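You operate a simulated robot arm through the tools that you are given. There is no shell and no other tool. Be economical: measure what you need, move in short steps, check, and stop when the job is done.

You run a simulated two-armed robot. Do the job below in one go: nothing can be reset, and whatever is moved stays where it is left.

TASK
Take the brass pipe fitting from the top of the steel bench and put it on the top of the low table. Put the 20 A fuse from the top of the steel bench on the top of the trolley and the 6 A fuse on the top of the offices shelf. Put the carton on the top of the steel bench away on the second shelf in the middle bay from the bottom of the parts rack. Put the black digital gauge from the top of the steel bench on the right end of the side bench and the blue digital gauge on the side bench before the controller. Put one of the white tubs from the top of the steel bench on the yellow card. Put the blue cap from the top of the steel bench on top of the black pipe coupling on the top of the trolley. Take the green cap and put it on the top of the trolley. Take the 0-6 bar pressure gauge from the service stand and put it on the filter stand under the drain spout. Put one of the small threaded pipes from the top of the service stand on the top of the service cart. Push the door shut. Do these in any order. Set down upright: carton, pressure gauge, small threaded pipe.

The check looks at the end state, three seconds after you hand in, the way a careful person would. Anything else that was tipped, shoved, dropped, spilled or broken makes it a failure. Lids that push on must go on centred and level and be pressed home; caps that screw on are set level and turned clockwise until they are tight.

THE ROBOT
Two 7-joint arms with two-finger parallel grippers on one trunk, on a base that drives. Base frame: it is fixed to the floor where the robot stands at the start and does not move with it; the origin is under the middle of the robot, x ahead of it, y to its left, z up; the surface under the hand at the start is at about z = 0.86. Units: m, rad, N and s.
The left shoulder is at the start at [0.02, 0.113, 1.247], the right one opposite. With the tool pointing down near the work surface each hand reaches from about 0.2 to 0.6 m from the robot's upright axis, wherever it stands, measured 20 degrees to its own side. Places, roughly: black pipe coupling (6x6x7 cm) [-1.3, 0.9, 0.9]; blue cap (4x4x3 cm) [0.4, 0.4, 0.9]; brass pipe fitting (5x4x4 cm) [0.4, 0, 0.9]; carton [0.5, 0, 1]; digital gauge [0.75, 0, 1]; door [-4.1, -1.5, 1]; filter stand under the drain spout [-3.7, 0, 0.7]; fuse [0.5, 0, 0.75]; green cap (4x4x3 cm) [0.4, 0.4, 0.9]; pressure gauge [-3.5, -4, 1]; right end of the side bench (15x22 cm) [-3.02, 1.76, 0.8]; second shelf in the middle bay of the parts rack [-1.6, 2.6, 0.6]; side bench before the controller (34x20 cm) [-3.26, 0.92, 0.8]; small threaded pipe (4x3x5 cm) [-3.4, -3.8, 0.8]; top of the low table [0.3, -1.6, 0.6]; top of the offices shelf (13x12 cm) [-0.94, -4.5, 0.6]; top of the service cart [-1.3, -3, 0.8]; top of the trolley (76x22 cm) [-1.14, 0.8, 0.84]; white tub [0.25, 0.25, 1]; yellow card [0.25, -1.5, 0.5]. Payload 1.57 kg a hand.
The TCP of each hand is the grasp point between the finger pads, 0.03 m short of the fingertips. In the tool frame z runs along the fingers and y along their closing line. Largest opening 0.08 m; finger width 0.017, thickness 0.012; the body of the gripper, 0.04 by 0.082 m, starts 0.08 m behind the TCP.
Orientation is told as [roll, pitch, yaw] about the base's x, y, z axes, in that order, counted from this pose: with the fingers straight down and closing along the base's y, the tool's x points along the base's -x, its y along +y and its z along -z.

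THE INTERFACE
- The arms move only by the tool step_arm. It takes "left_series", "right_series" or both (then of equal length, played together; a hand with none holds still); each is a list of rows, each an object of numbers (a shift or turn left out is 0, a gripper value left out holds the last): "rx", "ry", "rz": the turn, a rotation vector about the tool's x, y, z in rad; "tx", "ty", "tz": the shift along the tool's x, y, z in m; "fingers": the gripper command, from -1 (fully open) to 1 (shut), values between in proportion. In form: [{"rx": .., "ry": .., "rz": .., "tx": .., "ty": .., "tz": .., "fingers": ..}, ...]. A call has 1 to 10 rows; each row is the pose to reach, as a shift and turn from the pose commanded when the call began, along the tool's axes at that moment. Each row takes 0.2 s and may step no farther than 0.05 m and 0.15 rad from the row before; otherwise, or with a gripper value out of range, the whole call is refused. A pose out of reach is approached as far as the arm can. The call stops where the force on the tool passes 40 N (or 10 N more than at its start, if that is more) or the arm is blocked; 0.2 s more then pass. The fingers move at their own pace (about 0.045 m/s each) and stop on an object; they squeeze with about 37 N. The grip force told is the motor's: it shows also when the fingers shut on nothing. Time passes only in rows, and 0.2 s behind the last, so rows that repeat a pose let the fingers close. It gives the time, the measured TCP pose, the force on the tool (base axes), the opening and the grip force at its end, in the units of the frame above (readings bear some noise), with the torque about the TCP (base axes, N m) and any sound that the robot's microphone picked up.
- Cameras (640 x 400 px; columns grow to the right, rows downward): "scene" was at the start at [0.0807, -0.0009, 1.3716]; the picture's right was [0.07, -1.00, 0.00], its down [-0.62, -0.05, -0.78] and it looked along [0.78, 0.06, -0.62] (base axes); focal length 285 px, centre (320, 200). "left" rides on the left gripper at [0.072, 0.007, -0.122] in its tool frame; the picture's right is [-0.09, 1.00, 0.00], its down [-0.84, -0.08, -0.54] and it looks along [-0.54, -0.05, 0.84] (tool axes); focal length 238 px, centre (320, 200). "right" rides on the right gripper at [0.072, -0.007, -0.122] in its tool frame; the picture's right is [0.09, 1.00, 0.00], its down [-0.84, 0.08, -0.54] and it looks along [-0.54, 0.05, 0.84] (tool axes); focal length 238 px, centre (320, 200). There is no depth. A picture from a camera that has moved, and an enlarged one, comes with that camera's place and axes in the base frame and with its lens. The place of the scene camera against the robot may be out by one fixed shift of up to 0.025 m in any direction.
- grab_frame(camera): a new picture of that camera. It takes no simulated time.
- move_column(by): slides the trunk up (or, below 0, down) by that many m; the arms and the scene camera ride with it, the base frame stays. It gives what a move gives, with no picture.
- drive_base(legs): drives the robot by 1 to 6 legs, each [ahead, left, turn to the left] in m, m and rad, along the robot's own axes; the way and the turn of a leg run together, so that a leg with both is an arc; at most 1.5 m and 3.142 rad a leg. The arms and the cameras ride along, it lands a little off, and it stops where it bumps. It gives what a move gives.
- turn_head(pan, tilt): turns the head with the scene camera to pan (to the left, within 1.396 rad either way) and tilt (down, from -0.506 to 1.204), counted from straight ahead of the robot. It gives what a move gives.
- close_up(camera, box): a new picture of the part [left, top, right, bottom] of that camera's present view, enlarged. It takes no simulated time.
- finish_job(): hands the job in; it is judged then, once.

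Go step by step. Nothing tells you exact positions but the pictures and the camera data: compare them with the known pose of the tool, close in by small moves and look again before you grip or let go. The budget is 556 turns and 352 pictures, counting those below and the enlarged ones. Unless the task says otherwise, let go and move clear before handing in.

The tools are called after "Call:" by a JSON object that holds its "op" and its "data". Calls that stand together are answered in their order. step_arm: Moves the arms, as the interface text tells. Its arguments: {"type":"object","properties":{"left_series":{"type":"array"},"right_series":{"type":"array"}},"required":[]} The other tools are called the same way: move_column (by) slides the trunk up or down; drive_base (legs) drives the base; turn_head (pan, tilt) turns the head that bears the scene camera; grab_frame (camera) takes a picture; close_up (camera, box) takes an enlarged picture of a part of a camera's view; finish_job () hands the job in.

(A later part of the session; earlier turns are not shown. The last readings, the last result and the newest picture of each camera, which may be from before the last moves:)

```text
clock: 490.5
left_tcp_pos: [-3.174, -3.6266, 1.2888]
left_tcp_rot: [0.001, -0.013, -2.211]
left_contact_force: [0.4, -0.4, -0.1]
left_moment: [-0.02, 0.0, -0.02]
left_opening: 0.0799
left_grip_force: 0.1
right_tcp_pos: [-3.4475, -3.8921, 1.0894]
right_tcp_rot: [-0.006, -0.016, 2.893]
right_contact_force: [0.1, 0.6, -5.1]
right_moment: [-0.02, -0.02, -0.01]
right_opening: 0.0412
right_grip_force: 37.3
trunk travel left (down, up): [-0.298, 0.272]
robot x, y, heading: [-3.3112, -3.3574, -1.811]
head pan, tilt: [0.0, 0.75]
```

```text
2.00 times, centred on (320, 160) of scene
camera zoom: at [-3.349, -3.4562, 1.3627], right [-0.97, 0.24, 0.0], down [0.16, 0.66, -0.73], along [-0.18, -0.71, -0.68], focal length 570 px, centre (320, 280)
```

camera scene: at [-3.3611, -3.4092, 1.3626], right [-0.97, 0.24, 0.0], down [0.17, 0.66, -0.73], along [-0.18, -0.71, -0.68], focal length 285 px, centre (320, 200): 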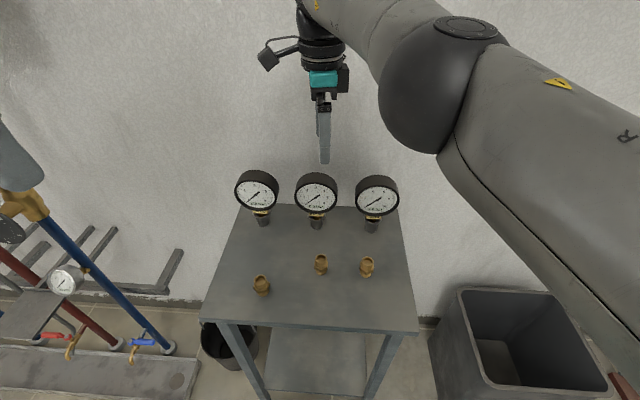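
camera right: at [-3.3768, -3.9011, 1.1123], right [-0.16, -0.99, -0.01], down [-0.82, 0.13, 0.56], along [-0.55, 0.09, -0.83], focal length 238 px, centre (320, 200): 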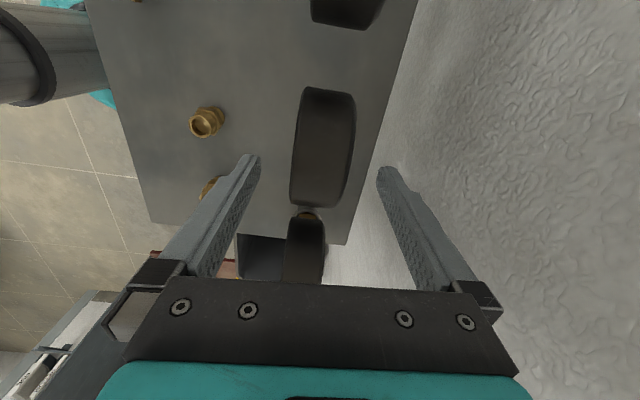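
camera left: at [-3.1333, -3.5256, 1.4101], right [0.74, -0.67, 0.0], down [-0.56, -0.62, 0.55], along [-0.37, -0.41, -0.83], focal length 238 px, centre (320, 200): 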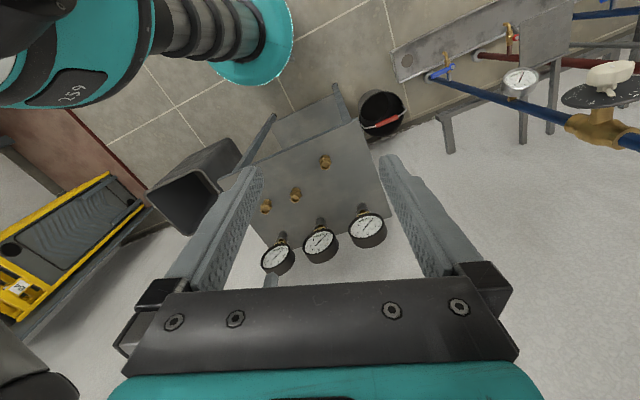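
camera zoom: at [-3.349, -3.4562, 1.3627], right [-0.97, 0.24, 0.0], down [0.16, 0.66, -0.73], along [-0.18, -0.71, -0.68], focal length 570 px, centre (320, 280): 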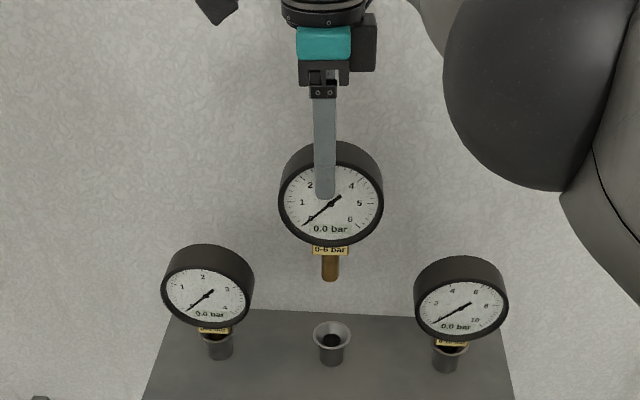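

The 0–6 bar gauge is out, with a pin stem. Now the left hand goes for the left nipple near (−3.298, −3.73).

Call:
{"op": "step_arm", "data": {"left_series": [{"tx": -0.022, "ty": -0.005, "tz": 0.03}, {"tx": -0.045, "ty": -0.011, "tz": 0.065}, {"tx": -0.067, "ty": -0.016, "tz": 0.1}, {"tx": -0.09, "ty": -0.022, "tz": 0.135}, {"tx": -0.112, "ty": -0.027, "tz": 0.17}, {"tx": -0.135, "ty": -0.033, "tz": 0.205}, {"tx": -0.157, "ty": -0.038, "tz": 0.24}, {"tx": -0.157, "ty": -0.038, "tz": 0.28}]}}

Call:
{"op": "grab_frame", "data": {"camera": "left"}}

```text
clock: 492.3
left_tcp_pos: [-3.3003, -3.7334, 1.0107]
left_tcp_rot: [-0.001, -0.012, -2.21]
left_contact_force: [-0.2, -0.1, -0.1]
left_moment: [-0.03, -0.01, 0.01]
left_opening: 0.0798
left_grip_force: 0.0
right_tcp_pos: [-3.4481, -3.8918, 1.0891]
right_tcp_rot: [-0.007, -0.018, 2.89]
right_contact_force: [0.1, 0.4, -4.5]
right_moment: [-0.02, -0.05, 0.0]
right_opening: 0.0412
right_grip_force: 36.6
trunk travel left (down, up): [-0.298, 0.272]
robot x, y, heading: [-3.3132, -3.3581, -1.81]
head pan, tilt: [0.0, 0.75]
```

```text
165 pictures are left
camera left: at [-3.2505, -3.6789, 1.1305], right [0.74, -0.67, 0.0], down [-0.56, -0.62, 0.55], along [-0.37, -0.41, -0.83], focal length 238 px, centre (320, 200)
```

left: 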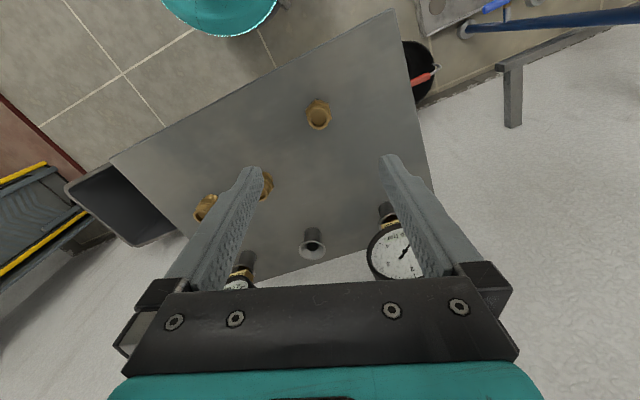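

Centred over the nipple. I lower around it.

Call:
{"op": "step_arm", "data": {"left_series": [{"tz": 0.04}, {"tz": 0.08}, {"tz": 0.12}, {"tz": 0.145}]}}

Call:
{"op": "grab_frame", "data": {"camera": "left"}}

```text
clock: 493.3
left_tcp_pos: [-3.3017, -3.7355, 0.8643]
left_tcp_rot: [0.0, -0.012, -2.214]
left_contact_force: [0.6, -0.2, -0.1]
left_moment: [0.0, -0.01, 0.04]
left_opening: 0.0799
left_grip_force: 0.0
right_tcp_pos: [-3.4491, -3.8915, 1.0885]
right_tcp_rot: [-0.007, -0.016, 2.89]
right_contact_force: [0.6, -0.4, -5.1]
right_moment: [0.01, -0.04, -0.02]
right_opening: 0.0411
right_grip_force: 37.0
trunk travel left (down, up): [-0.298, 0.272]
robot x, y, heading: [-3.3086, -3.357, -1.815]
head pan, tilt: [0.0, 0.75]
```

```text
164 pictures are left
camera left: at [-3.2518, -3.6815, 0.9851], right [0.74, -0.67, 0.0], down [-0.56, -0.62, 0.55], along [-0.37, -0.41, -0.83], focal length 238 px, centre (320, 200)
```

left: 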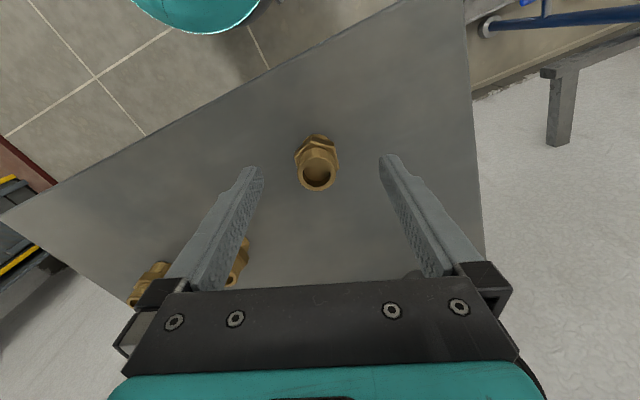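

I go down the last bit (watching for contact) and close.

Call:
{"op": "step_arm", "data": {"left_series": [{"tz": 0.008, "tx": -0.002}, {"tz": 0.015, "tx": -0.002}, {"tz": 0.015, "tx": -0.002, "fingers": 1}, {"tz": 0.015, "tx": -0.002}, {"tz": 0.015, "tx": -0.002}, {"tz": 0.015, "tx": -0.002}, {"tz": 0.015, "tx": -0.002}, {"tz": 0.015, "tx": -0.002}]}}

Call:
{"op": "step_arm", "data": {"left_series": [{"tz": -0.03}, {"tz": -0.07}, {"tz": -0.11}, {"tz": -0.15}, {"tz": -0.19}, {"tz": -0.22}]}}

Call:
{"op": "grab_frame", "data": {"camera": "left"}}

```text
clock: 495.1
left_tcp_pos: [-3.3028, -3.7365, 0.8499]
left_tcp_rot: [0.0, -0.012, -2.213]
left_contact_force: [-1.7, 0.6, -0.2]
left_moment: [0.02, -0.02, 0.01]
left_opening: 0.0325
left_grip_force: 37.0
right_tcp_pos: [-3.4491, -3.8914, 1.0884]
right_tcp_rot: [-0.007, -0.02, 2.89]
right_contact_force: [-0.2, -0.2, -5.1]
right_moment: [0.04, -0.06, -0.01]
right_opening: 0.0409
right_grip_force: 37.1
trunk travel left (down, up): [-0.298, 0.272]
robot x, y, heading: [-3.3129, -3.3592, -1.816]
head pan, tilt: [0.0, 0.75]
```

```text
clock: 496.5
left_tcp_pos: [-3.3028, -3.7333, 1.0727]
left_tcp_rot: [-0.001, -0.011, -2.213]
left_contact_force: [0.4, -0.2, -1.2]
left_moment: [-0.02, 0.03, -0.02]
left_opening: 0.0321
left_grip_force: 37.3
right_tcp_pos: [-3.4492, -3.8921, 1.0886]
right_tcp_rot: [-0.007, -0.016, 2.889]
right_contact_force: [0.8, 1.2, -4.5]
right_moment: [0.01, 0.01, -0.02]
right_opening: 0.0411
right_grip_force: 37.6
trunk travel left (down, up): [-0.298, 0.272]
robot x, y, heading: [-3.3116, -3.3591, -1.809]
head pan, tilt: [0.0, 0.75]
```

```text
163 pictures are left
camera left: at [-3.2526, -3.6797, 1.193], right [0.74, -0.67, 0.0], down [-0.56, -0.62, 0.55], along [-0.37, -0.41, -0.83], focal length 238 px, centre (320, 200)
```

left: 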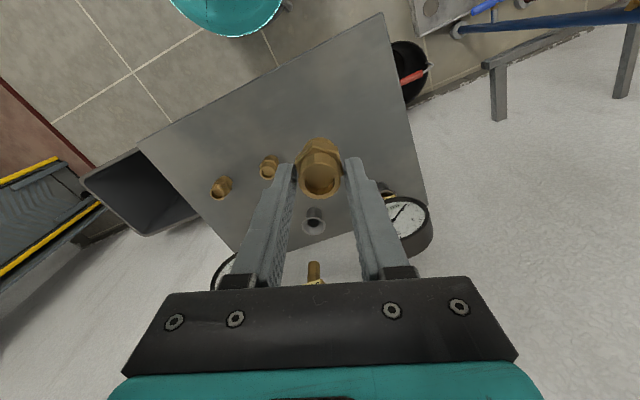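

The nipple is held. I raise the trunk for clearance, back off and turn east toward the service cart.

Call:
{"op": "move_column", "data": {"by": 0.1}}

Call:
{"op": "drive_base", "data": {"legs": [[-0.35, 0, 0], [0, 0, 1.815], [0.9, 0, 0]]}}

Call:
{"op": "turn_head", "data": {"pan": 0.0, "tilt": 0.55}}

Call:
{"op": "grab_frame", "data": {"camera": "scene"}}

```text
clock: 497.8
left_tcp_pos: [-3.3016, -3.7346, 1.1715]
left_tcp_rot: [-0.001, -0.011, -2.212]
left_contact_force: [-0.1, -0.7, -0.9]
left_moment: [0.0, 0.04, 0.0]
left_opening: 0.0323
left_grip_force: 36.9
right_tcp_pos: [-3.4497, -3.893, 1.1874]
right_tcp_rot: [-0.006, -0.019, 2.891]
right_contact_force: [0.6, -0.5, -4.2]
right_moment: [-0.03, -0.02, -0.01]
right_opening: 0.041
right_grip_force: 37.3
trunk travel left (down, up): [-0.398, 0.172]
robot x, y, heading: [-3.3094, -3.3579, -1.821]
head pan, tilt: [0.0, 0.75]
```

```text
clock: 508.9
left_tcp_pos: [-1.956, -2.8798, 1.1717]
left_tcp_rot: [0.0, -0.011, -0.368]
left_contact_force: [-0.1, -0.2, -0.6]
left_moment: [-0.02, 0.0, 0.0]
left_opening: 0.0318
left_grip_force: 37.3
right_tcp_pos: [-1.7642, -2.978, 1.189]
right_tcp_rot: [-0.007, -0.017, -1.548]
right_contact_force: [0.9, 0.3, -4.2]
right_moment: [0.03, 0.01, -0.01]
right_opening: 0.0407
right_grip_force: 37.0
trunk travel left (down, up): [-0.398, 0.172]
robot x, y, heading: [-2.3138, -2.985, 0.028]
head pan, tilt: [0.0, 0.75]
```

```text
clock: 509.6
left_tcp_pos: [-1.9567, -2.8799, 1.172]
left_tcp_rot: [0.001, -0.011, -0.368]
left_contact_force: [0.0, 0.3, -0.8]
left_moment: [-0.02, 0.01, -0.01]
left_opening: 0.0316
left_grip_force: 36.6
right_tcp_pos: [-1.7661, -2.9782, 1.1885]
right_tcp_rot: [-0.006, -0.016, -1.548]
right_contact_force: [0.2, -0.3, -4.6]
right_moment: [0.04, 0.0, 0.04]
right_opening: 0.0408
right_grip_force: 37.1
trunk travel left (down, up): [-0.398, 0.172]
robot x, y, heading: [-2.3148, -2.9898, 0.03]
head pan, tilt: [0.0, 0.55]
```

```text
162 pictures are left
camera scene: at [-2.2306, -2.9943, 1.48], right [0.03, -1.0, 0.0], down [-0.52, -0.02, -0.85], along [0.85, 0.03, -0.52], focal length 285 px, centre (320, 200)
```

scene: 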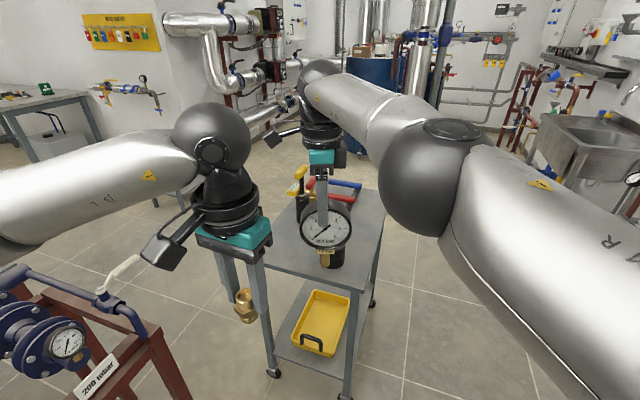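

The cart is straight ahead with free space on its near end. I move forward and look from the left wrist.

Call:
{"op": "drive_base", "data": {"legs": [[0.18, -0.04, 0]]}}

Call:
{"op": "grab_frame", "data": {"camera": "left"}}

Call:
{"op": "grab_frame", "data": {"camera": "scene"}}

```text
clock: 511.1
left_tcp_pos: [-1.7801, -2.9124, 1.1708]
left_tcp_rot: [0.001, -0.009, -0.365]
left_contact_force: [0.7, -0.2, -1.2]
left_moment: [0.0, 0.04, 0.02]
left_opening: 0.0315
left_grip_force: 36.9
right_tcp_pos: [-1.5882, -3.0103, 1.1883]
right_tcp_rot: [-0.007, -0.015, -1.545]
right_contact_force: [0.6, -1.4, -4.3]
right_moment: [0.02, 0.01, 0.02]
right_opening: 0.0409
right_grip_force: 37.4
trunk travel left (down, up): [-0.398, 0.172]
robot x, y, heading: [-2.1388, -3.0288, 0.03]
head pan, tilt: [0.0, 0.55]
```

```text
161 pictures are left
camera left: at [-1.8452, -2.88, 1.2924], right [0.44, 0.9, 0.0], down [0.75, -0.37, 0.55], along [0.49, -0.24, -0.83], focal length 238 px, centre (320, 200)
```

left: 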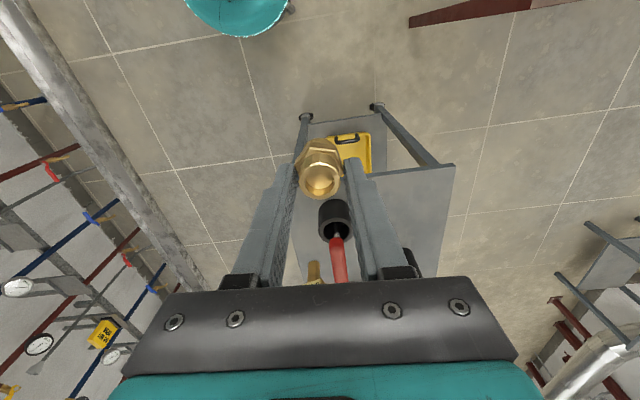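

```text
160 pictures are left
camera scene: at [-2.0529, -3.0278, 1.48], right [0.03, -1.0, 0.0], down [-0.52, -0.02, -0.85], along [0.85, 0.03, -0.52], focal length 285 px, centre (320, 200)
```

scene: 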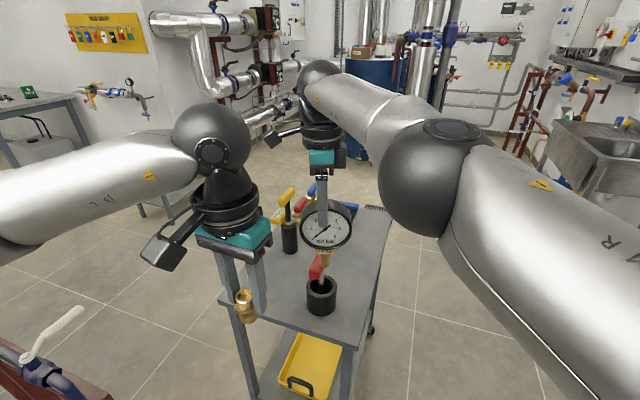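

Free spot on the cart's near-left: about (−1.495, −2.84). I move closer and bring the nipple over it.

Call:
{"op": "drive_base", "data": {"legs": [[0.14, 0, 0]]}}

Call:
{"op": "step_arm", "data": {"left_series": [{"tx": -0.027, "ty": 0.03}, {"tx": -0.054, "ty": 0.06}, {"tx": -0.081, "ty": 0.09}, {"tx": -0.1, "ty": 0.115, "tz": 0.02}, {"tx": -0.109, "ty": 0.119, "tz": 0.06}, {"tx": -0.109, "ty": 0.119, "tz": 0.1}, {"tx": -0.109, "ty": 0.119, "tz": 0.14}, {"tx": -0.109, "ty": 0.119, "tz": 0.18}]}}

Call:
{"op": "grab_frame", "data": {"camera": "left"}}

Call:
{"op": "grab_frame", "data": {"camera": "scene"}}

```text
clock: 512.5
left_tcp_pos: [-1.6397, -2.905, 1.1714]
left_tcp_rot: [0.0, -0.012, -0.364]
left_contact_force: [0.4, -0.8, -1.1]
left_moment: [0.0, 0.05, 0.01]
left_opening: 0.0313
left_grip_force: 37.2
right_tcp_pos: [-1.4476, -3.0035, 1.1871]
right_tcp_rot: [-0.007, -0.016, -1.542]
right_contact_force: [0.8, 0.5, -5.2]
right_moment: [0.04, 0.02, -0.03]
right_opening: 0.0409
right_grip_force: 36.9
trunk travel left (down, up): [-0.398, 0.172]
robot x, y, heading: [-2.0004, -3.0178, 0.037]
head pan, tilt: [0.0, 0.55]
```

```text
clock: 514.3
left_tcp_pos: [-1.4927, -2.8349, 0.9931]
left_tcp_rot: [0.001, -0.013, -0.362]
left_contact_force: [-0.9, 0.2, -0.6]
left_moment: [0.01, 0.0, 0.02]
left_opening: 0.0311
left_grip_force: 36.8
right_tcp_pos: [-1.449, -3.0023, 1.1887]
right_tcp_rot: [-0.007, -0.016, -1.542]
right_contact_force: [0.2, -0.2, -4.4]
right_moment: [0.03, 0.01, 0.02]
right_opening: 0.0407
right_grip_force: 37.0
trunk travel left (down, up): [-0.398, 0.172]
robot x, y, heading: [-2.0041, -3.0164, 0.038]
head pan, tilt: [0.0, 0.55]
```

```text
159 pictures are left
camera left: at [-1.5592, -2.8036, 1.1134], right [0.44, 0.9, 0.0], down [0.75, -0.37, 0.55], along [0.5, -0.24, -0.83], focal length 238 px, centre (320, 200)
```

left: 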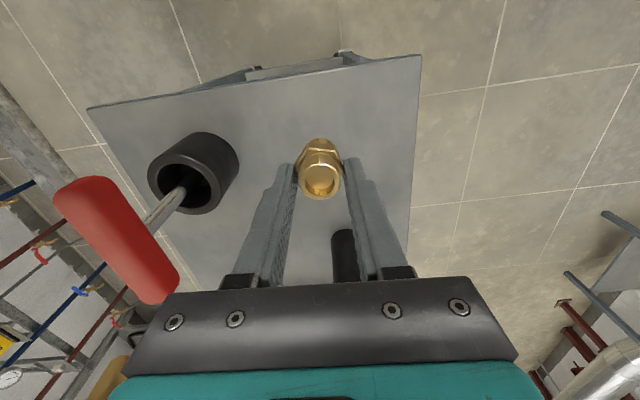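

```text
158 pictures are left
camera scene: at [-1.9139, -3.0225, 1.48], right [0.04, -1.0, 0.0], down [-0.52, -0.02, -0.85], along [0.85, 0.03, -0.52], focal length 285 px, centre (320, 200)
```

scene: 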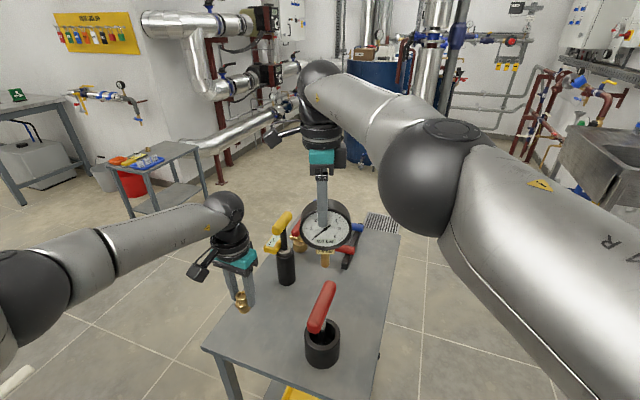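

Clear spot below. I lower the nipple.

Call:
{"op": "step_arm", "data": {"left_series": [{"tz": 0.04}, {"tz": 0.08}, {"tz": 0.11}, {"tz": 0.125}]}}

Call:
{"op": "grab_frame", "data": {"camera": "left"}}

```text
clock: 515.3
left_tcp_pos: [-1.507, -2.8175, 0.9022]
left_tcp_rot: [0.008, -0.015, -0.353]
left_contact_force: [0.7, -0.6, -0.4]
left_moment: [0.0, 0.02, -0.01]
left_opening: 0.0308
left_grip_force: 36.7
left hand out of reach, approached as far as the arm can: row 2, 3, 4
right_tcp_pos: [-1.4501, -3.0024, 1.1877]
right_tcp_rot: [-0.005, -0.017, -1.54]
right_contact_force: [0.2, 0.0, -5.2]
right_moment: [-0.02, 0.04, -0.02]
right_opening: 0.0409
right_grip_force: 36.4
trunk travel left (down, up): [-0.398, 0.172]
robot x, y, heading: [-2.002, -3.0191, 0.033]
head pan, tilt: [0.0, 0.55]
```

```text
157 pictures are left
camera left: at [-1.5735, -2.7869, 1.0225], right [0.43, 0.9, 0.01], down [0.75, -0.36, 0.55], along [0.5, -0.23, -0.83], focal length 238 px, centre (320, 200)
```

left: 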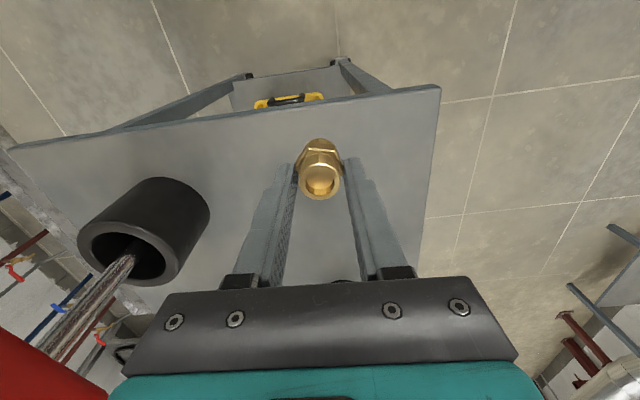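

The raised trunk limits reach. I lift the right hand and lower the trunk slightly to compensate.

Call:
{"op": "step_arm", "data": {"right_series": [{"tz": -0.03}, {"tz": -0.06}, {"tz": -0.09}, {"tz": -0.11}]}}

Call:
{"op": "move_column", "data": {"by": -0.04}}

Call:
{"op": "grab_frame", "data": {"camera": "left"}}

```text
clock: 516.3
left_tcp_pos: [-1.5073, -2.8183, 0.9021]
left_tcp_rot: [0.007, -0.012, -0.354]
left_contact_force: [-0.1, 0.8, -1.1]
left_moment: [0.01, -0.03, 0.02]
left_opening: 0.0283
left_grip_force: 36.8
right_tcp_pos: [-1.4679, -3.0098, 1.2931]
right_tcp_rot: [-0.008, -0.017, -1.542]
right_contact_force: [0.2, 0.0, -5.0]
right_moment: [0.07, -0.02, -0.02]
right_opening: 0.0406
right_grip_force: 37.5
right hand out of reach, approached as far as the arm can: row 1, 2, 3, 4
trunk travel left (down, up): [-0.398, 0.172]
robot x, y, heading: [-2.0, -3.0145, 0.034]
head pan, tilt: [0.0, 0.55]
```

```text
clock: 517.1
left_tcp_pos: [-1.5077, -2.8172, 0.8607]
left_tcp_rot: [0.008, -0.01, -0.355]
left_contact_force: [0.4, -0.2, -1.0]
left_moment: [0.0, -0.02, -0.04]
left_opening: 0.0293
left_grip_force: 36.5
right_tcp_pos: [-1.4687, -3.0112, 1.2548]
right_tcp_rot: [-0.006, -0.015, -1.542]
right_contact_force: [0.2, -0.1, -4.3]
right_moment: [0.03, 0.01, 0.0]
right_opening: 0.0411
right_grip_force: 37.3
trunk travel left (down, up): [-0.358, 0.212]
robot x, y, heading: [-1.9981, -3.0207, 0.036]
head pan, tilt: [0.0, 0.55]
```

```text
156 pictures are left
camera left: at [-1.5743, -2.7876, 0.9822], right [0.43, 0.9, 0.01], down [0.75, -0.36, 0.55], along [0.5, -0.23, -0.83], focal length 238 px, centre (320, 200)
```

left: 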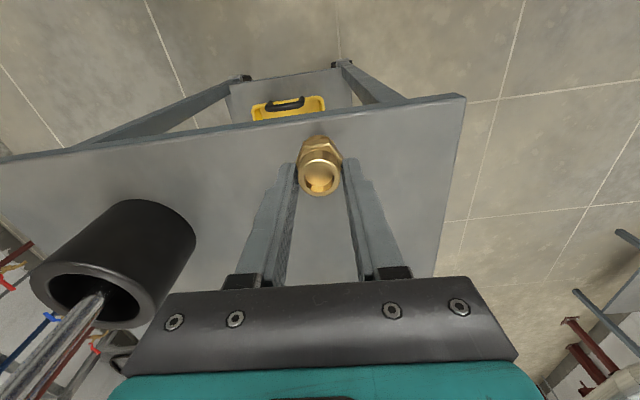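

The nipple is too near the cart's edge; I shift it 6 cm inward before setting it down.

Call:
{"op": "step_arm", "data": {"left_series": [{"tz": -0.015}, {"tz": -0.015, "tx": -0.03}, {"tz": -0.015, "tx": -0.062}]}}

Call:
{"op": "grab_frame", "data": {"camera": "left"}}

```text
clock: 517.9
left_tcp_pos: [-1.5074, -2.8184, 0.876]
left_tcp_rot: [0.008, -0.012, -0.353]
left_contact_force: [-0.2, 0.1, -0.5]
left_moment: [0.0, 0.01, 0.02]
left_opening: 0.0286
left_grip_force: 36.4
left hand out of reach, approached as far as the arm can: row 2, 3
right_tcp_pos: [-1.4679, -3.0102, 1.2532]
right_tcp_rot: [-0.008, -0.016, -1.541]
right_contact_force: [-0.5, 0.9, -4.1]
right_moment: [0.04, -0.02, 0.01]
right_opening: 0.0408
right_grip_force: 36.7
trunk travel left (down, up): [-0.358, 0.212]
robot x, y, heading: [-1.9996, -3.0229, 0.036]
head pan, tilt: [0.0, 0.55]
```

```text
155 pictures are left
camera left: at [-1.5736, -2.7879, 0.9972], right [0.43, 0.9, 0.01], down [0.75, -0.36, 0.55], along [0.5, -0.23, -0.83], focal length 238 px, centre (320, 200)
```

left: 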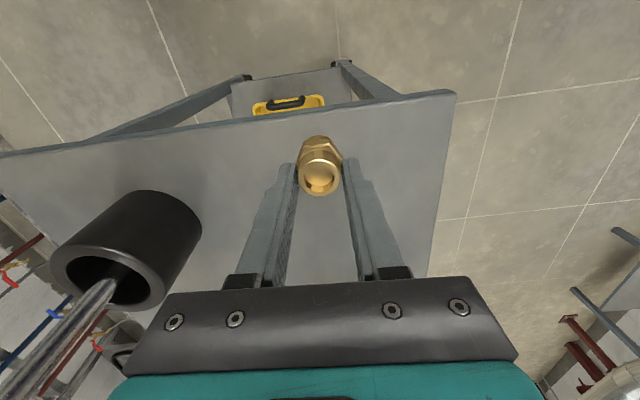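

I drive 5 cm closer instead.

Call:
{"op": "drive_base", "data": {"legs": [[0.055, 0.0, 0]]}}

Call:
{"op": "grab_frame", "data": {"camera": "left"}}

```text
clock: 518.9
left_tcp_pos: [-1.4532, -2.8156, 0.8761]
left_tcp_rot: [0.008, -0.011, -0.355]
left_contact_force: [0.7, -0.2, -1.1]
left_moment: [0.04, 0.02, -0.01]
left_opening: 0.0287
left_grip_force: 36.5
right_tcp_pos: [-1.4125, -3.009, 1.2527]
right_tcp_rot: [-0.007, -0.015, -1.542]
right_contact_force: [1.2, 0.7, -4.5]
right_moment: [0.05, 0.06, 0.01]
right_opening: 0.0409
right_grip_force: 37.1
trunk travel left (down, up): [-0.358, 0.212]
robot x, y, heading: [-1.9456, -3.0174, 0.031]
head pan, tilt: [0.0, 0.55]
```

```text
154 pictures are left
camera left: at [-1.5184, -2.7859, 0.9965], right [0.43, 0.9, 0.01], down [0.75, -0.36, 0.55], along [0.5, -0.23, -0.84], focal length 238 px, centre (320, 200)
```

left: 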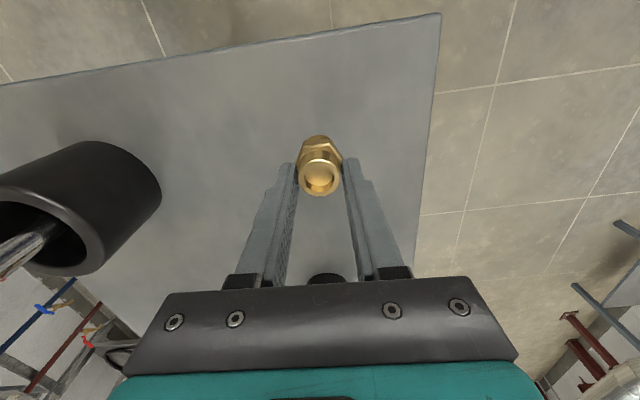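

Well inside now. I lower in small steps until contact.

Call:
{"op": "step_arm", "data": {"left_series": [{"tz": 0.01}, {"tz": 0.018}, {"tz": 0.022}, {"tz": 0.026}]}}

Call:
{"op": "grab_frame", "data": {"camera": "left"}}

```text
clock: 519.9
left_tcp_pos: [-1.454, -2.8173, 0.8578]
left_tcp_rot: [0.011, -0.013, -0.354]
left_contact_force: [0.5, -0.9, -0.7]
left_moment: [-0.03, -0.01, -0.04]
left_opening: 0.0285
left_grip_force: 36.9
left hand out of reach, approached as far as the arm can: row 3, 4
right_tcp_pos: [-1.4137, -3.0094, 1.2541]
right_tcp_rot: [-0.006, -0.017, -1.543]
right_contact_force: [-0.3, -0.6, -5.1]
right_moment: [0.01, -0.02, 0.01]
right_opening: 0.0411
right_grip_force: 37.3
trunk travel left (down, up): [-0.358, 0.212]
robot x, y, heading: [-1.9421, -3.0119, 0.036]
head pan, tilt: [0.0, 0.55]
```

```text
153 pictures are left
camera left: at [-1.5204, -2.7865, 0.979], right [0.43, 0.9, 0.01], down [0.75, -0.36, 0.55], along [0.5, -0.23, -0.83], focal length 238 px, centre (320, 200)
```

left: 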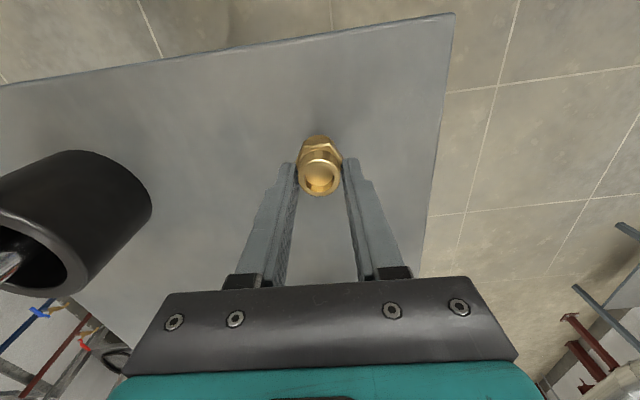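

I use the trunk for the last bit, in small amounts.

Call:
{"op": "move_column", "data": {"by": -0.015}}

```text
clock: 520.5
left_tcp_pos: [-1.4516, -2.8162, 0.8467]
left_tcp_rot: [0.014, -0.022, -0.35]
left_contact_force: [-0.6, 1.7, 28.2]
left_moment: [0.03, 0.11, 0.03]
left_opening: 0.0289
left_grip_force: 36.5
right_tcp_pos: [-1.4152, -3.0105, 1.2387]
right_tcp_rot: [-0.005, -0.016, -1.54]
right_contact_force: [-0.6, -0.5, -5.0]
right_moment: [-0.02, 0.02, 0.02]
right_opening: 0.0409
right_grip_force: 37.2
trunk travel left (down, up): [-0.343, 0.227]
robot x, y, heading: [-1.9453, -3.0211, 0.042]
head pan, tilt: [0.0, 0.55]
```

Contact on the cart. I ease up 3 mm, release and raise.

Call:
{"op": "move_column", "data": {"by": 0.003}}

Call:
{"op": "step_arm", "data": {"left_series": [{"fingers": 0.0}, {"fingers": -0.4}, {"fingers": -0.6}, {"fingers": -0.6}]}}

Call:
{"op": "move_column", "data": {"by": 0.12}}

Call:
{"op": "grab_frame", "data": {"camera": "left"}}

```text
clock: 521.0
left_tcp_pos: [-1.452, -2.8173, 0.8475]
left_tcp_rot: [0.01, -0.016, -0.355]
left_contact_force: [5.4, 0.1, 13.8]
left_moment: [-0.11, -0.37, -0.02]
left_opening: 0.0289
left_grip_force: 36.5
right_tcp_pos: [-1.4149, -3.0088, 1.2416]
right_tcp_rot: [-0.004, -0.017, -1.541]
right_contact_force: [0.3, -0.3, -4.2]
right_moment: [0.02, -0.01, 0.01]
right_opening: 0.0407
right_grip_force: 37.4
trunk travel left (down, up): [-0.346, 0.224]
robot x, y, heading: [-1.9425, -3.0191, 0.039]
head pan, tilt: [0.0, 0.55]
```

```text
clock: 522.0
left_tcp_pos: [-1.4537, -2.816, 0.8471]
left_tcp_rot: [0.01, -0.013, -0.354]
left_contact_force: [-0.6, -0.7, -0.1]
left_moment: [0.01, 0.0, 0.01]
left_opening: 0.0637
left_grip_force: 0.0
right_tcp_pos: [-1.4132, -3.0086, 1.2407]
right_tcp_rot: [-0.007, -0.015, -1.542]
right_contact_force: [-0.8, 0.2, -4.7]
right_moment: [0.01, -0.03, -0.03]
right_opening: 0.0407
right_grip_force: 37.1
trunk travel left (down, up): [-0.346, 0.224]
robot x, y, heading: [-1.9442, -3.0174, 0.035]
head pan, tilt: [0.0, 0.55]
```

```text
clock: 523.5
left_tcp_pos: [-1.453, -2.8172, 0.9658]
left_tcp_rot: [0.01, -0.012, -0.351]
left_contact_force: [0.3, 0.8, 0.4]
left_moment: [0.0, 0.0, 0.01]
left_opening: 0.064
left_grip_force: 0.0
right_tcp_pos: [-1.413, -3.0095, 1.3609]
right_tcp_rot: [-0.008, -0.016, -1.541]
right_contact_force: [0.3, -0.1, -5.3]
right_moment: [0.01, 0.0, 0.05]
right_opening: 0.0407
right_grip_force: 36.9
trunk travel left (down, up): [-0.466, 0.104]
robot x, y, heading: [-1.9465, -3.0163, 0.034]
head pan, tilt: [0.0, 0.55]
```

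```text
152 pictures are left
camera left: at [-1.5202, -2.7865, 1.087], right [0.43, 0.9, 0.01], down [0.75, -0.36, 0.55], along [0.5, -0.23, -0.83], focal length 238 px, centre (320, 200)
```

left: 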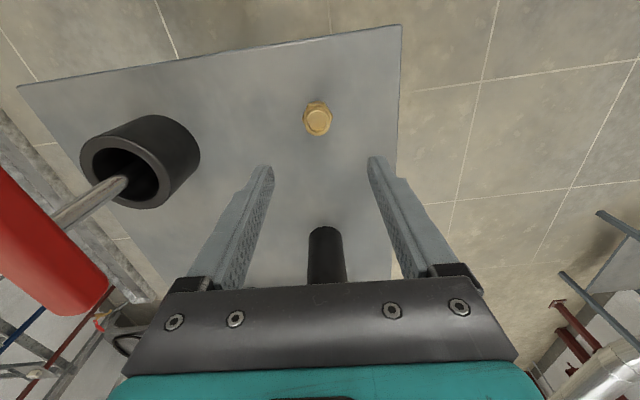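

The nipple stands on the cart. Next the gauge goes to the filter stand: I back west and turn north to look at the way.

Call:
{"op": "drive_base", "data": {"legs": [[-1.05, 0, 0], [0, 0, 1.537]]}}

Call:
{"op": "step_arm", "data": {"left_series": [{"tz": -0.04, "tx": 0.02}, {"tz": -0.08, "tx": 0.04}, {"tz": -0.12, "tx": 0.06}, {"tz": -0.16, "tx": 0.08}, {"tz": -0.2, "tx": 0.1}]}}

Call:
{"op": "turn_head", "data": {"pan": 0.2, "tilt": 0.35}}

Call:
{"op": "grab_frame", "data": {"camera": "scene"}}

```text
clock: 532.7
left_tcp_pos: [-3.1886, -2.5656, 0.9655]
left_tcp_rot: [0.011, -0.012, 1.201]
left_contact_force: [0.6, -0.7, -0.2]
left_moment: [0.0, 0.0, -0.01]
left_opening: 0.0637
left_grip_force: 0.0
right_tcp_pos: [-2.9959, -2.5296, 1.3599]
right_tcp_rot: [-0.006, -0.017, 0.014]
right_contact_force: [0.0, -0.3, -4.7]
right_moment: [0.0, 0.04, 0.02]
right_opening: 0.0408
right_grip_force: 37.0
trunk travel left (down, up): [-0.466, 0.104]
robot x, y, heading: [-2.9988, -3.0592, 1.588]
head pan, tilt: [0.0, 0.55]
```

```text
clock: 533.9
left_tcp_pos: [-3.2216, -2.6609, 1.1659]
left_tcp_rot: [0.011, -0.015, 1.201]
left_contact_force: [0.0, -0.1, 0.3]
left_moment: [0.01, -0.01, 0.02]
left_opening: 0.0639
left_grip_force: 0.1
right_tcp_pos: [-2.9955, -2.5296, 1.3606]
right_tcp_rot: [-0.007, -0.017, 0.014]
right_contact_force: [-0.2, 0.0, -5.0]
right_moment: [0.02, 0.04, 0.01]
right_opening: 0.041
right_grip_force: 36.4
trunk travel left (down, up): [-0.466, 0.104]
robot x, y, heading: [-2.9966, -3.0608, 1.594]
head pan, tilt: [0.0, 0.55]
```

```text
clock: 534.6
left_tcp_pos: [-3.2225, -2.6594, 1.1649]
left_tcp_rot: [0.011, -0.012, 1.201]
left_contact_force: [0.6, -0.2, -0.7]
left_moment: [0.0, 0.01, -0.02]
left_opening: 0.0638
left_grip_force: 0.1
right_tcp_pos: [-2.9963, -2.5277, 1.3606]
right_tcp_rot: [-0.007, -0.016, 0.011]
right_contact_force: [0.5, -0.3, -4.4]
right_moment: [-0.01, 0.01, -0.02]
right_opening: 0.0408
right_grip_force: 37.4
trunk travel left (down, up): [-0.466, 0.104]
robot x, y, heading: [-2.9938, -3.0612, 1.592]
head pan, tilt: [0.201, 0.351]
```

```text
151 pictures are left
camera scene: at [-3.0324, -2.9653, 1.5663], right [0.98, 0.22, 0.0], down [0.08, -0.34, -0.94], along [-0.21, 0.92, -0.34], focal length 285 px, centre (320, 200)
```

scene: 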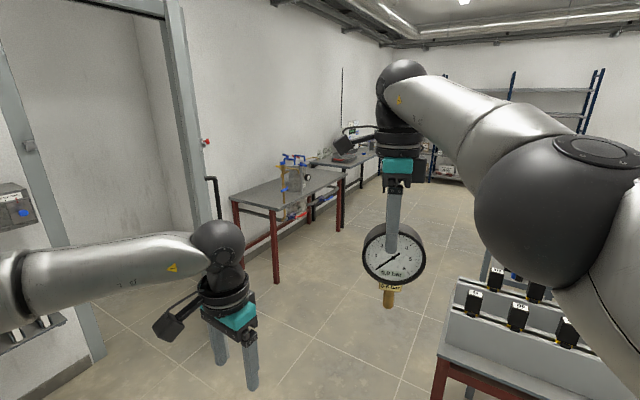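

I see the red-legged filter stand with the filter vessel, left of the side bench. I drive north and zoom in.

Call:
{"op": "drive_base", "data": {"legs": [[1.5, 0.0, 0]]}}

Call:
{"op": "turn_head", "data": {"pan": 0.35, "tilt": 0.4}}

Call:
{"op": "grab_frame", "data": {"camera": "scene"}}

```text
clock: 542.2
left_tcp_pos: [-3.2263, -1.1306, 1.1652]
left_tcp_rot: [0.011, -0.012, 1.177]
left_contact_force: [0.6, 0.4, 0.0]
left_moment: [-0.01, -0.02, 0.02]
left_opening: 0.0643
left_grip_force: 0.0
right_tcp_pos: [-2.9986, -1.004, 1.3607]
right_tcp_rot: [-0.007, -0.018, -0.011]
right_contact_force: [-0.5, -0.4, -4.8]
right_moment: [-0.02, 0.03, -0.02]
right_opening: 0.0409
right_grip_force: 36.2
trunk travel left (down, up): [-0.466, 0.104]
robot x, y, heading: [-3.0101, -1.5335, 1.571]
head pan, tilt: [0.201, 0.351]
```

```text
clock: 542.9
left_tcp_pos: [-3.2257, -1.1314, 1.1644]
left_tcp_rot: [0.01, -0.012, 1.179]
left_contact_force: [0.6, 0.1, 0.1]
left_moment: [0.0, -0.01, -0.03]
left_opening: 0.0641
left_grip_force: 0.1
right_tcp_pos: [-2.9977, -1.0051, 1.3595]
right_tcp_rot: [-0.006, -0.019, -0.01]
right_contact_force: [-0.1, 0.3, -4.9]
right_moment: [-0.02, 0.02, -0.01]
right_opening: 0.0407
right_grip_force: 36.6
trunk travel left (down, up): [-0.466, 0.104]
robot x, y, heading: [-3.0104, -1.5357, 1.576]
head pan, tilt: [0.351, 0.4]
```

```text
150 pictures are left
camera scene: at [-3.0571, -1.4457, 1.5618], right [0.94, 0.34, 0.0], down [0.13, -0.37, -0.92], along [-0.31, 0.87, -0.39], focal length 285 px, centre (320, 200)
```

scene: 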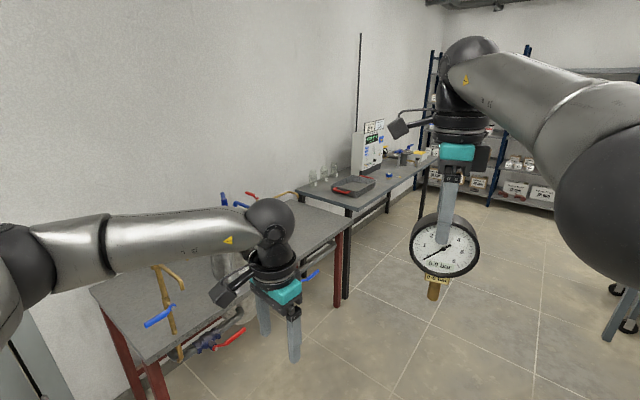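

The left arm hides it. I drive on and turn west to face the filter stand from a distance.

Call:
{"op": "drive_base", "data": {"legs": [[1.4, -0.35, 0], [0, 0, 1.571]]}}

Call:
{"op": "turn_head", "data": {"pan": 0.0, "tilt": 0.6}}

Call:
{"op": "grab_frame", "data": {"camera": "scene"}}

```text
clock: 554.0
left_tcp_pos: [-3.0673, -0.3452, 1.1652]
left_tcp_rot: [0.009, -0.012, 2.777]
left_contact_force: [0.1, -0.8, -0.5]
left_moment: [-0.02, 0.0, 0.0]
left_opening: 0.064
left_grip_force: 0.1
right_tcp_pos: [-3.2011, -0.1206, 1.3613]
right_tcp_rot: [-0.007, -0.018, 1.589]
right_contact_force: [0.1, 0.6, -4.0]
right_moment: [-0.03, -0.02, 0.03]
right_opening: 0.0408
right_grip_force: 36.9
trunk travel left (down, up): [-0.466, 0.104]
robot x, y, heading: [-2.6701, -0.1172, -3.119]
head pan, tilt: [0.351, 0.4]
```

```text
clock: 554.8
left_tcp_pos: [-3.0661, -0.3453, 1.1658]
left_tcp_rot: [0.01, -0.013, 2.779]
left_contact_force: [-0.2, -0.4, 0.2]
left_moment: [-0.03, 0.01, 0.0]
left_opening: 0.0641
left_grip_force: 0.1
right_tcp_pos: [-3.2004, -0.1197, 1.361]
right_tcp_rot: [-0.007, -0.017, 1.59]
right_contact_force: [0.5, 0.4, -4.4]
right_moment: [-0.05, 0.03, 0.01]
right_opening: 0.0411
right_grip_force: 36.6
trunk travel left (down, up): [-0.466, 0.104]
robot x, y, heading: [-2.6678, -0.1192, -3.115]
head pan, tilt: [0.0, 0.6]
```

```text
149 pictures are left
camera scene: at [-2.7831, -0.1269, 1.5436], right [-0.03, 1.0, 0.0], down [0.56, 0.02, -0.83], along [-0.82, -0.02, -0.56], focal length 285 px, centre (320, 200)
```

scene: 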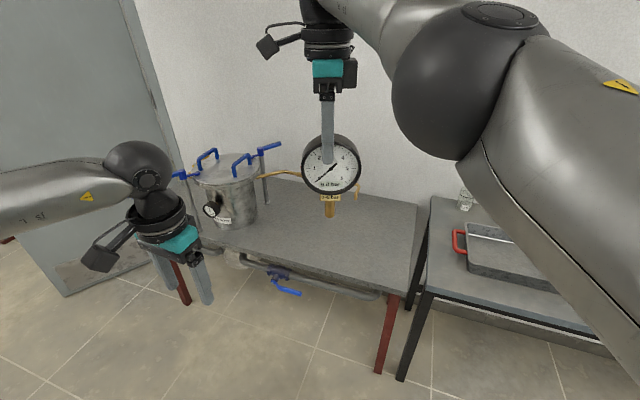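

The filter vessel has a brass spout reaching over the bare part of the stand. I zoom in, moving the gauge aside first.

Call:
{"op": "step_arm", "data": {"right_series": [{"tx": -0.03}, {"tx": -0.06}, {"tx": -0.09}, {"tx": -0.12}]}}

Call:
{"op": "close_up", "data": {"camera": "scene", "box": [160, 120, 440, 310]}}

```text
clock: 555.8
left_tcp_pos: [-3.0672, -0.344, 1.1653]
left_tcp_rot: [0.01, -0.011, 2.778]
left_contact_force: [-0.4, 0.4, 0.3]
left_moment: [-0.03, -0.03, 0.03]
left_opening: 0.064
left_grip_force: 0.1
right_tcp_pos: [-3.2015, 0.0019, 1.3631]
right_tcp_rot: [-0.008, -0.017, 1.59]
right_contact_force: [0.0, -0.3, -5.3]
right_moment: [-0.06, -0.02, 0.01]
right_opening: 0.0407
right_grip_force: 36.1
trunk travel left (down, up): [-0.466, 0.104]
robot x, y, heading: [-2.6702, -0.1179, -3.113]
head pan, tilt: [0.0, 0.6]
```

```text
2.11 times, centred on (300, 215) of scene
camera zoom: at [-2.7828, -0.1257, 1.5436], right [-0.03, 1.0, 0.0], down [0.56, 0.01, -0.83], along [-0.82, -0.02, -0.56], focal length 600 px, centre (362, 168)
```

zoom: 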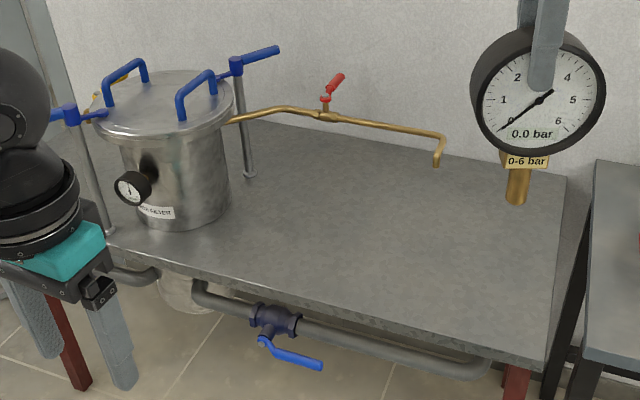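

There is only flat table under the spout, so the gauge must stand on its own stem. I turn the gauge sideways to inspect its profile.

Call:
{"op": "step_arm", "data": {"right_series": [{"rz": -0.15}, {"rz": -0.3}, {"rz": -0.45}, {"rz": -0.6}, {"rz": -0.75}, {"rz": -0.9}, {"rz": -1.05}, {"rz": -1.2}, {"rz": -1.35}, {"rz": -1.5}]}}

Call:
{"op": "grab_frame", "data": {"camera": "scene"}}

Call:
{"op": "grab_frame", "data": {"camera": "right"}}

```text
clock: 558.0
left_tcp_pos: [-3.0683, -0.3442, 1.1652]
left_tcp_rot: [0.011, -0.015, 2.778]
left_contact_force: [-0.5, -0.4, 0.5]
left_moment: [0.0, -0.01, 0.0]
left_opening: 0.0641
left_grip_force: 0.1
right_tcp_pos: [-3.2025, 0.0016, 1.3631]
right_tcp_rot: [-0.017, 0.007, 3.094]
right_contact_force: [0.2, -0.9, -4.3]
right_moment: [0.02, -0.01, -0.02]
right_opening: 0.0409
right_grip_force: 37.1
trunk travel left (down, up): [-0.466, 0.104]
robot x, y, heading: [-2.6711, -0.1199, -3.111]
head pan, tilt: [0.0, 0.6]
```

```text
147 pictures are left
camera scene: at [-2.7831, -0.1267, 1.5436], right [-0.03, 1.0, 0.0], down [0.56, 0.02, -0.82], along [-0.82, -0.02, -0.57], focal length 285 px, centre (320, 200)
```

scene: 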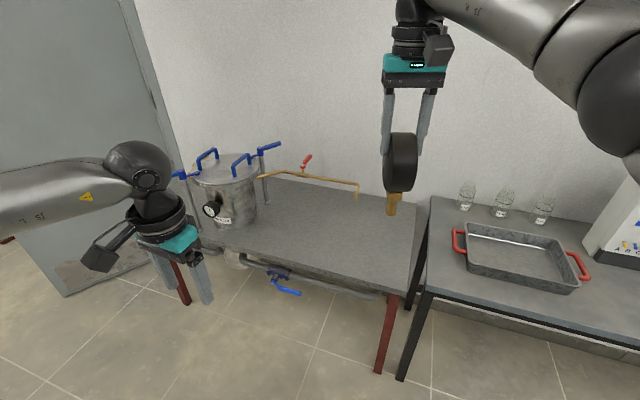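

```text
146 pictures are left
camera right: at [-3.131, 0.0021, 1.4849], right [0.04, -1.0, -0.02], down [-0.84, -0.05, 0.54], along [-0.54, -0.01, -0.84], focal length 238 px, centre (320, 200)
```

right: 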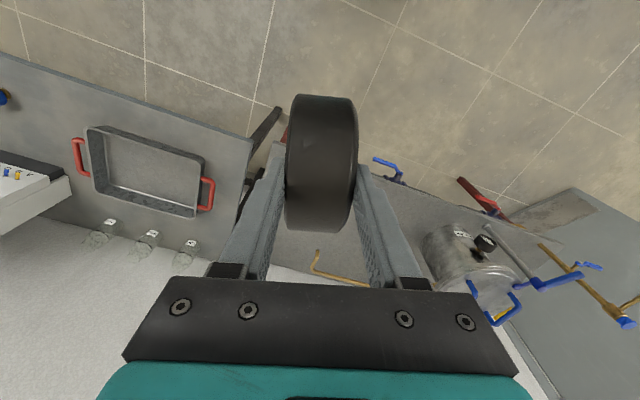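

Call:
{"op": "close_up", "data": {"camera": "scene", "box": [350, 100, 460, 230]}}

Call:
{"op": "close_up", "data": {"camera": "scene", "box": [230, 140, 430, 260]}}

```text
3.08 times, centred on (405, 165) of scene
camera zoom: at [-2.7831, -0.1267, 1.5436], right [-0.03, 1.0, 0.0], down [0.56, 0.02, -0.82], along [-0.82, -0.02, -0.57], focal length 877 px, centre (58, 308)
```

zoom: 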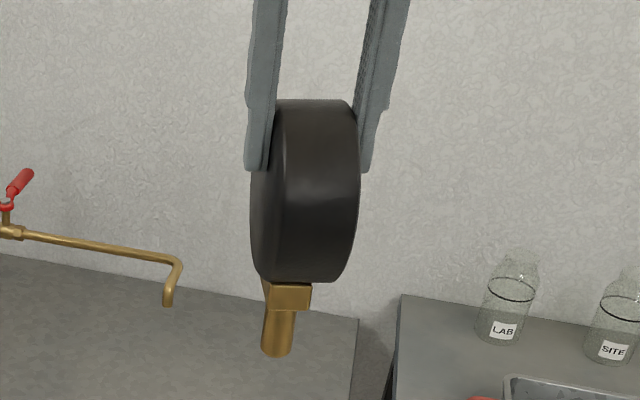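

```text
3.20 times, centred on (330, 200) of scene
camera zoom: at [-2.7831, -0.1267, 1.5436], right [-0.03, 1.0, 0.0], down [0.56, 0.02, -0.82], along [-0.82, -0.02, -0.57], focal length 912 px, centre (288, 200)
```

zoom: 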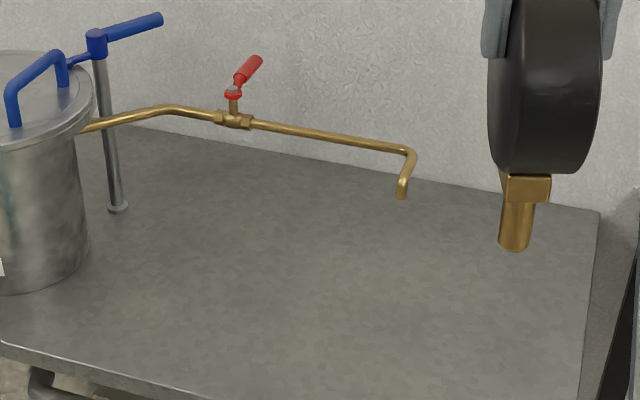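

The stem sits centrally under the drum, and the spout outlet is near (−3.72, 0.0) about 20 cm above the table. Plan: set the gauge standing just in front of the spout, then regrip with a forward-tilted hand and move it under the outlet. First I tuck the left hand and drive in.

Call:
{"op": "step_arm", "data": {"left_series": [{"tx": 0.02, "tz": -0.02}, {"tx": 0.04, "tz": -0.045}, {"tx": 0.06, "tz": -0.07}, {"tx": 0.08, "tz": -0.095}, {"tx": 0.1, "tz": -0.12}, {"tx": 0.12, "tz": -0.15}]}}

Call:
{"op": "drive_base", "data": {"legs": [[0.4, 0, 0]]}}

Call:
{"op": "turn_head", "data": {"pan": -0.1, "tilt": 0.75}}

Call:
{"op": "grab_frame", "data": {"camera": "scene"}}

Call:
{"op": "grab_frame", "data": {"camera": "right"}}

```text
clock: 559.4
left_tcp_pos: [-2.9504, -0.3874, 1.314]
left_tcp_rot: [0.01, -0.012, 2.779]
left_contact_force: [-0.2, -0.8, 0.5]
left_moment: [0.06, -0.01, 0.02]
left_opening: 0.064
left_grip_force: 0.1
right_tcp_pos: [-3.2022, 0.0002, 1.3626]
right_tcp_rot: [-0.016, 0.005, 3.092]
right_contact_force: [0.3, 0.5, -4.8]
right_moment: [-0.03, -0.02, 0.0]
right_opening: 0.0408
right_grip_force: 37.4
trunk travel left (down, up): [-0.466, 0.104]
robot x, y, heading: [-2.6692, -0.1168, -3.114]
head pan, tilt: [0.0, 0.6]
```

```text
clock: 561.9
left_tcp_pos: [-3.3602, -0.398, 1.3139]
left_tcp_rot: [0.011, -0.011, 2.775]
left_contact_force: [-0.5, 0.0, 0.7]
left_moment: [-0.01, 0.02, 0.0]
left_opening: 0.0641
left_grip_force: 0.0
right_tcp_pos: [-3.6085, -0.0083, 1.3633]
right_tcp_rot: [-0.017, 0.007, 3.084]
right_contact_force: [0.1, -0.5, -4.7]
right_moment: [-0.06, -0.03, -0.01]
right_opening: 0.041
right_grip_force: 37.2
trunk travel left (down, up): [-0.466, 0.104]
robot x, y, heading: [-3.0761, -0.1274, -3.118]
head pan, tilt: [0.0, 0.6]
```

```text
clock: 562.6
left_tcp_pos: [-3.3588, -0.3979, 1.3154]
left_tcp_rot: [0.009, -0.013, 2.776]
left_contact_force: [0.0, 0.5, -0.3]
left_moment: [-0.01, -0.01, -0.01]
left_opening: 0.0641
left_grip_force: 0.0
right_tcp_pos: [-3.6087, -0.008, 1.363]
right_tcp_rot: [-0.018, 0.005, 3.086]
right_contact_force: [-0.1, -0.2, -4.4]
right_moment: [-0.02, -0.02, 0.0]
right_opening: 0.0407
right_grip_force: 37.0
trunk travel left (down, up): [-0.466, 0.104]
robot x, y, heading: [-3.0782, -0.129, -3.119]
head pan, tilt: [-0.099, 0.75]
```

```text
143 pictures are left
camera scene: at [-3.1837, -0.1283, 1.5307], right [0.08, 1.0, 0.0], down [0.68, -0.05, -0.73], along [-0.73, 0.06, -0.68], focal length 285 px, centre (320, 200)
```

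scene: 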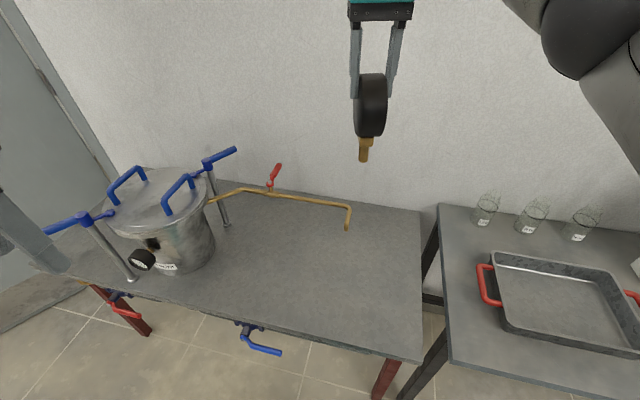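

```text
142 pictures are left
camera right: at [-3.5369, -0.0066, 1.4849], right [0.04, -1.0, -0.02], down [-0.84, -0.04, 0.54], along [-0.54, -0.01, -0.84], focal length 238 px, centre (320, 200)
```

right: 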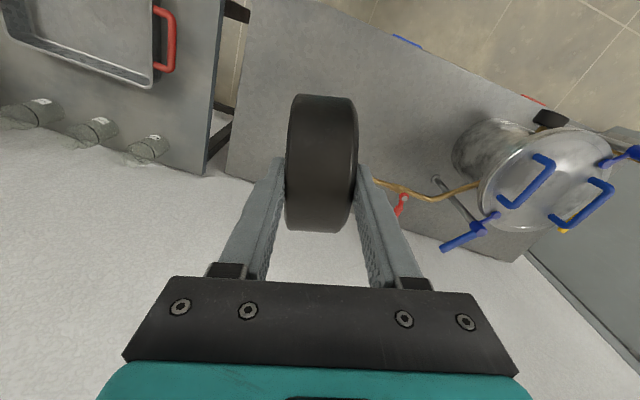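

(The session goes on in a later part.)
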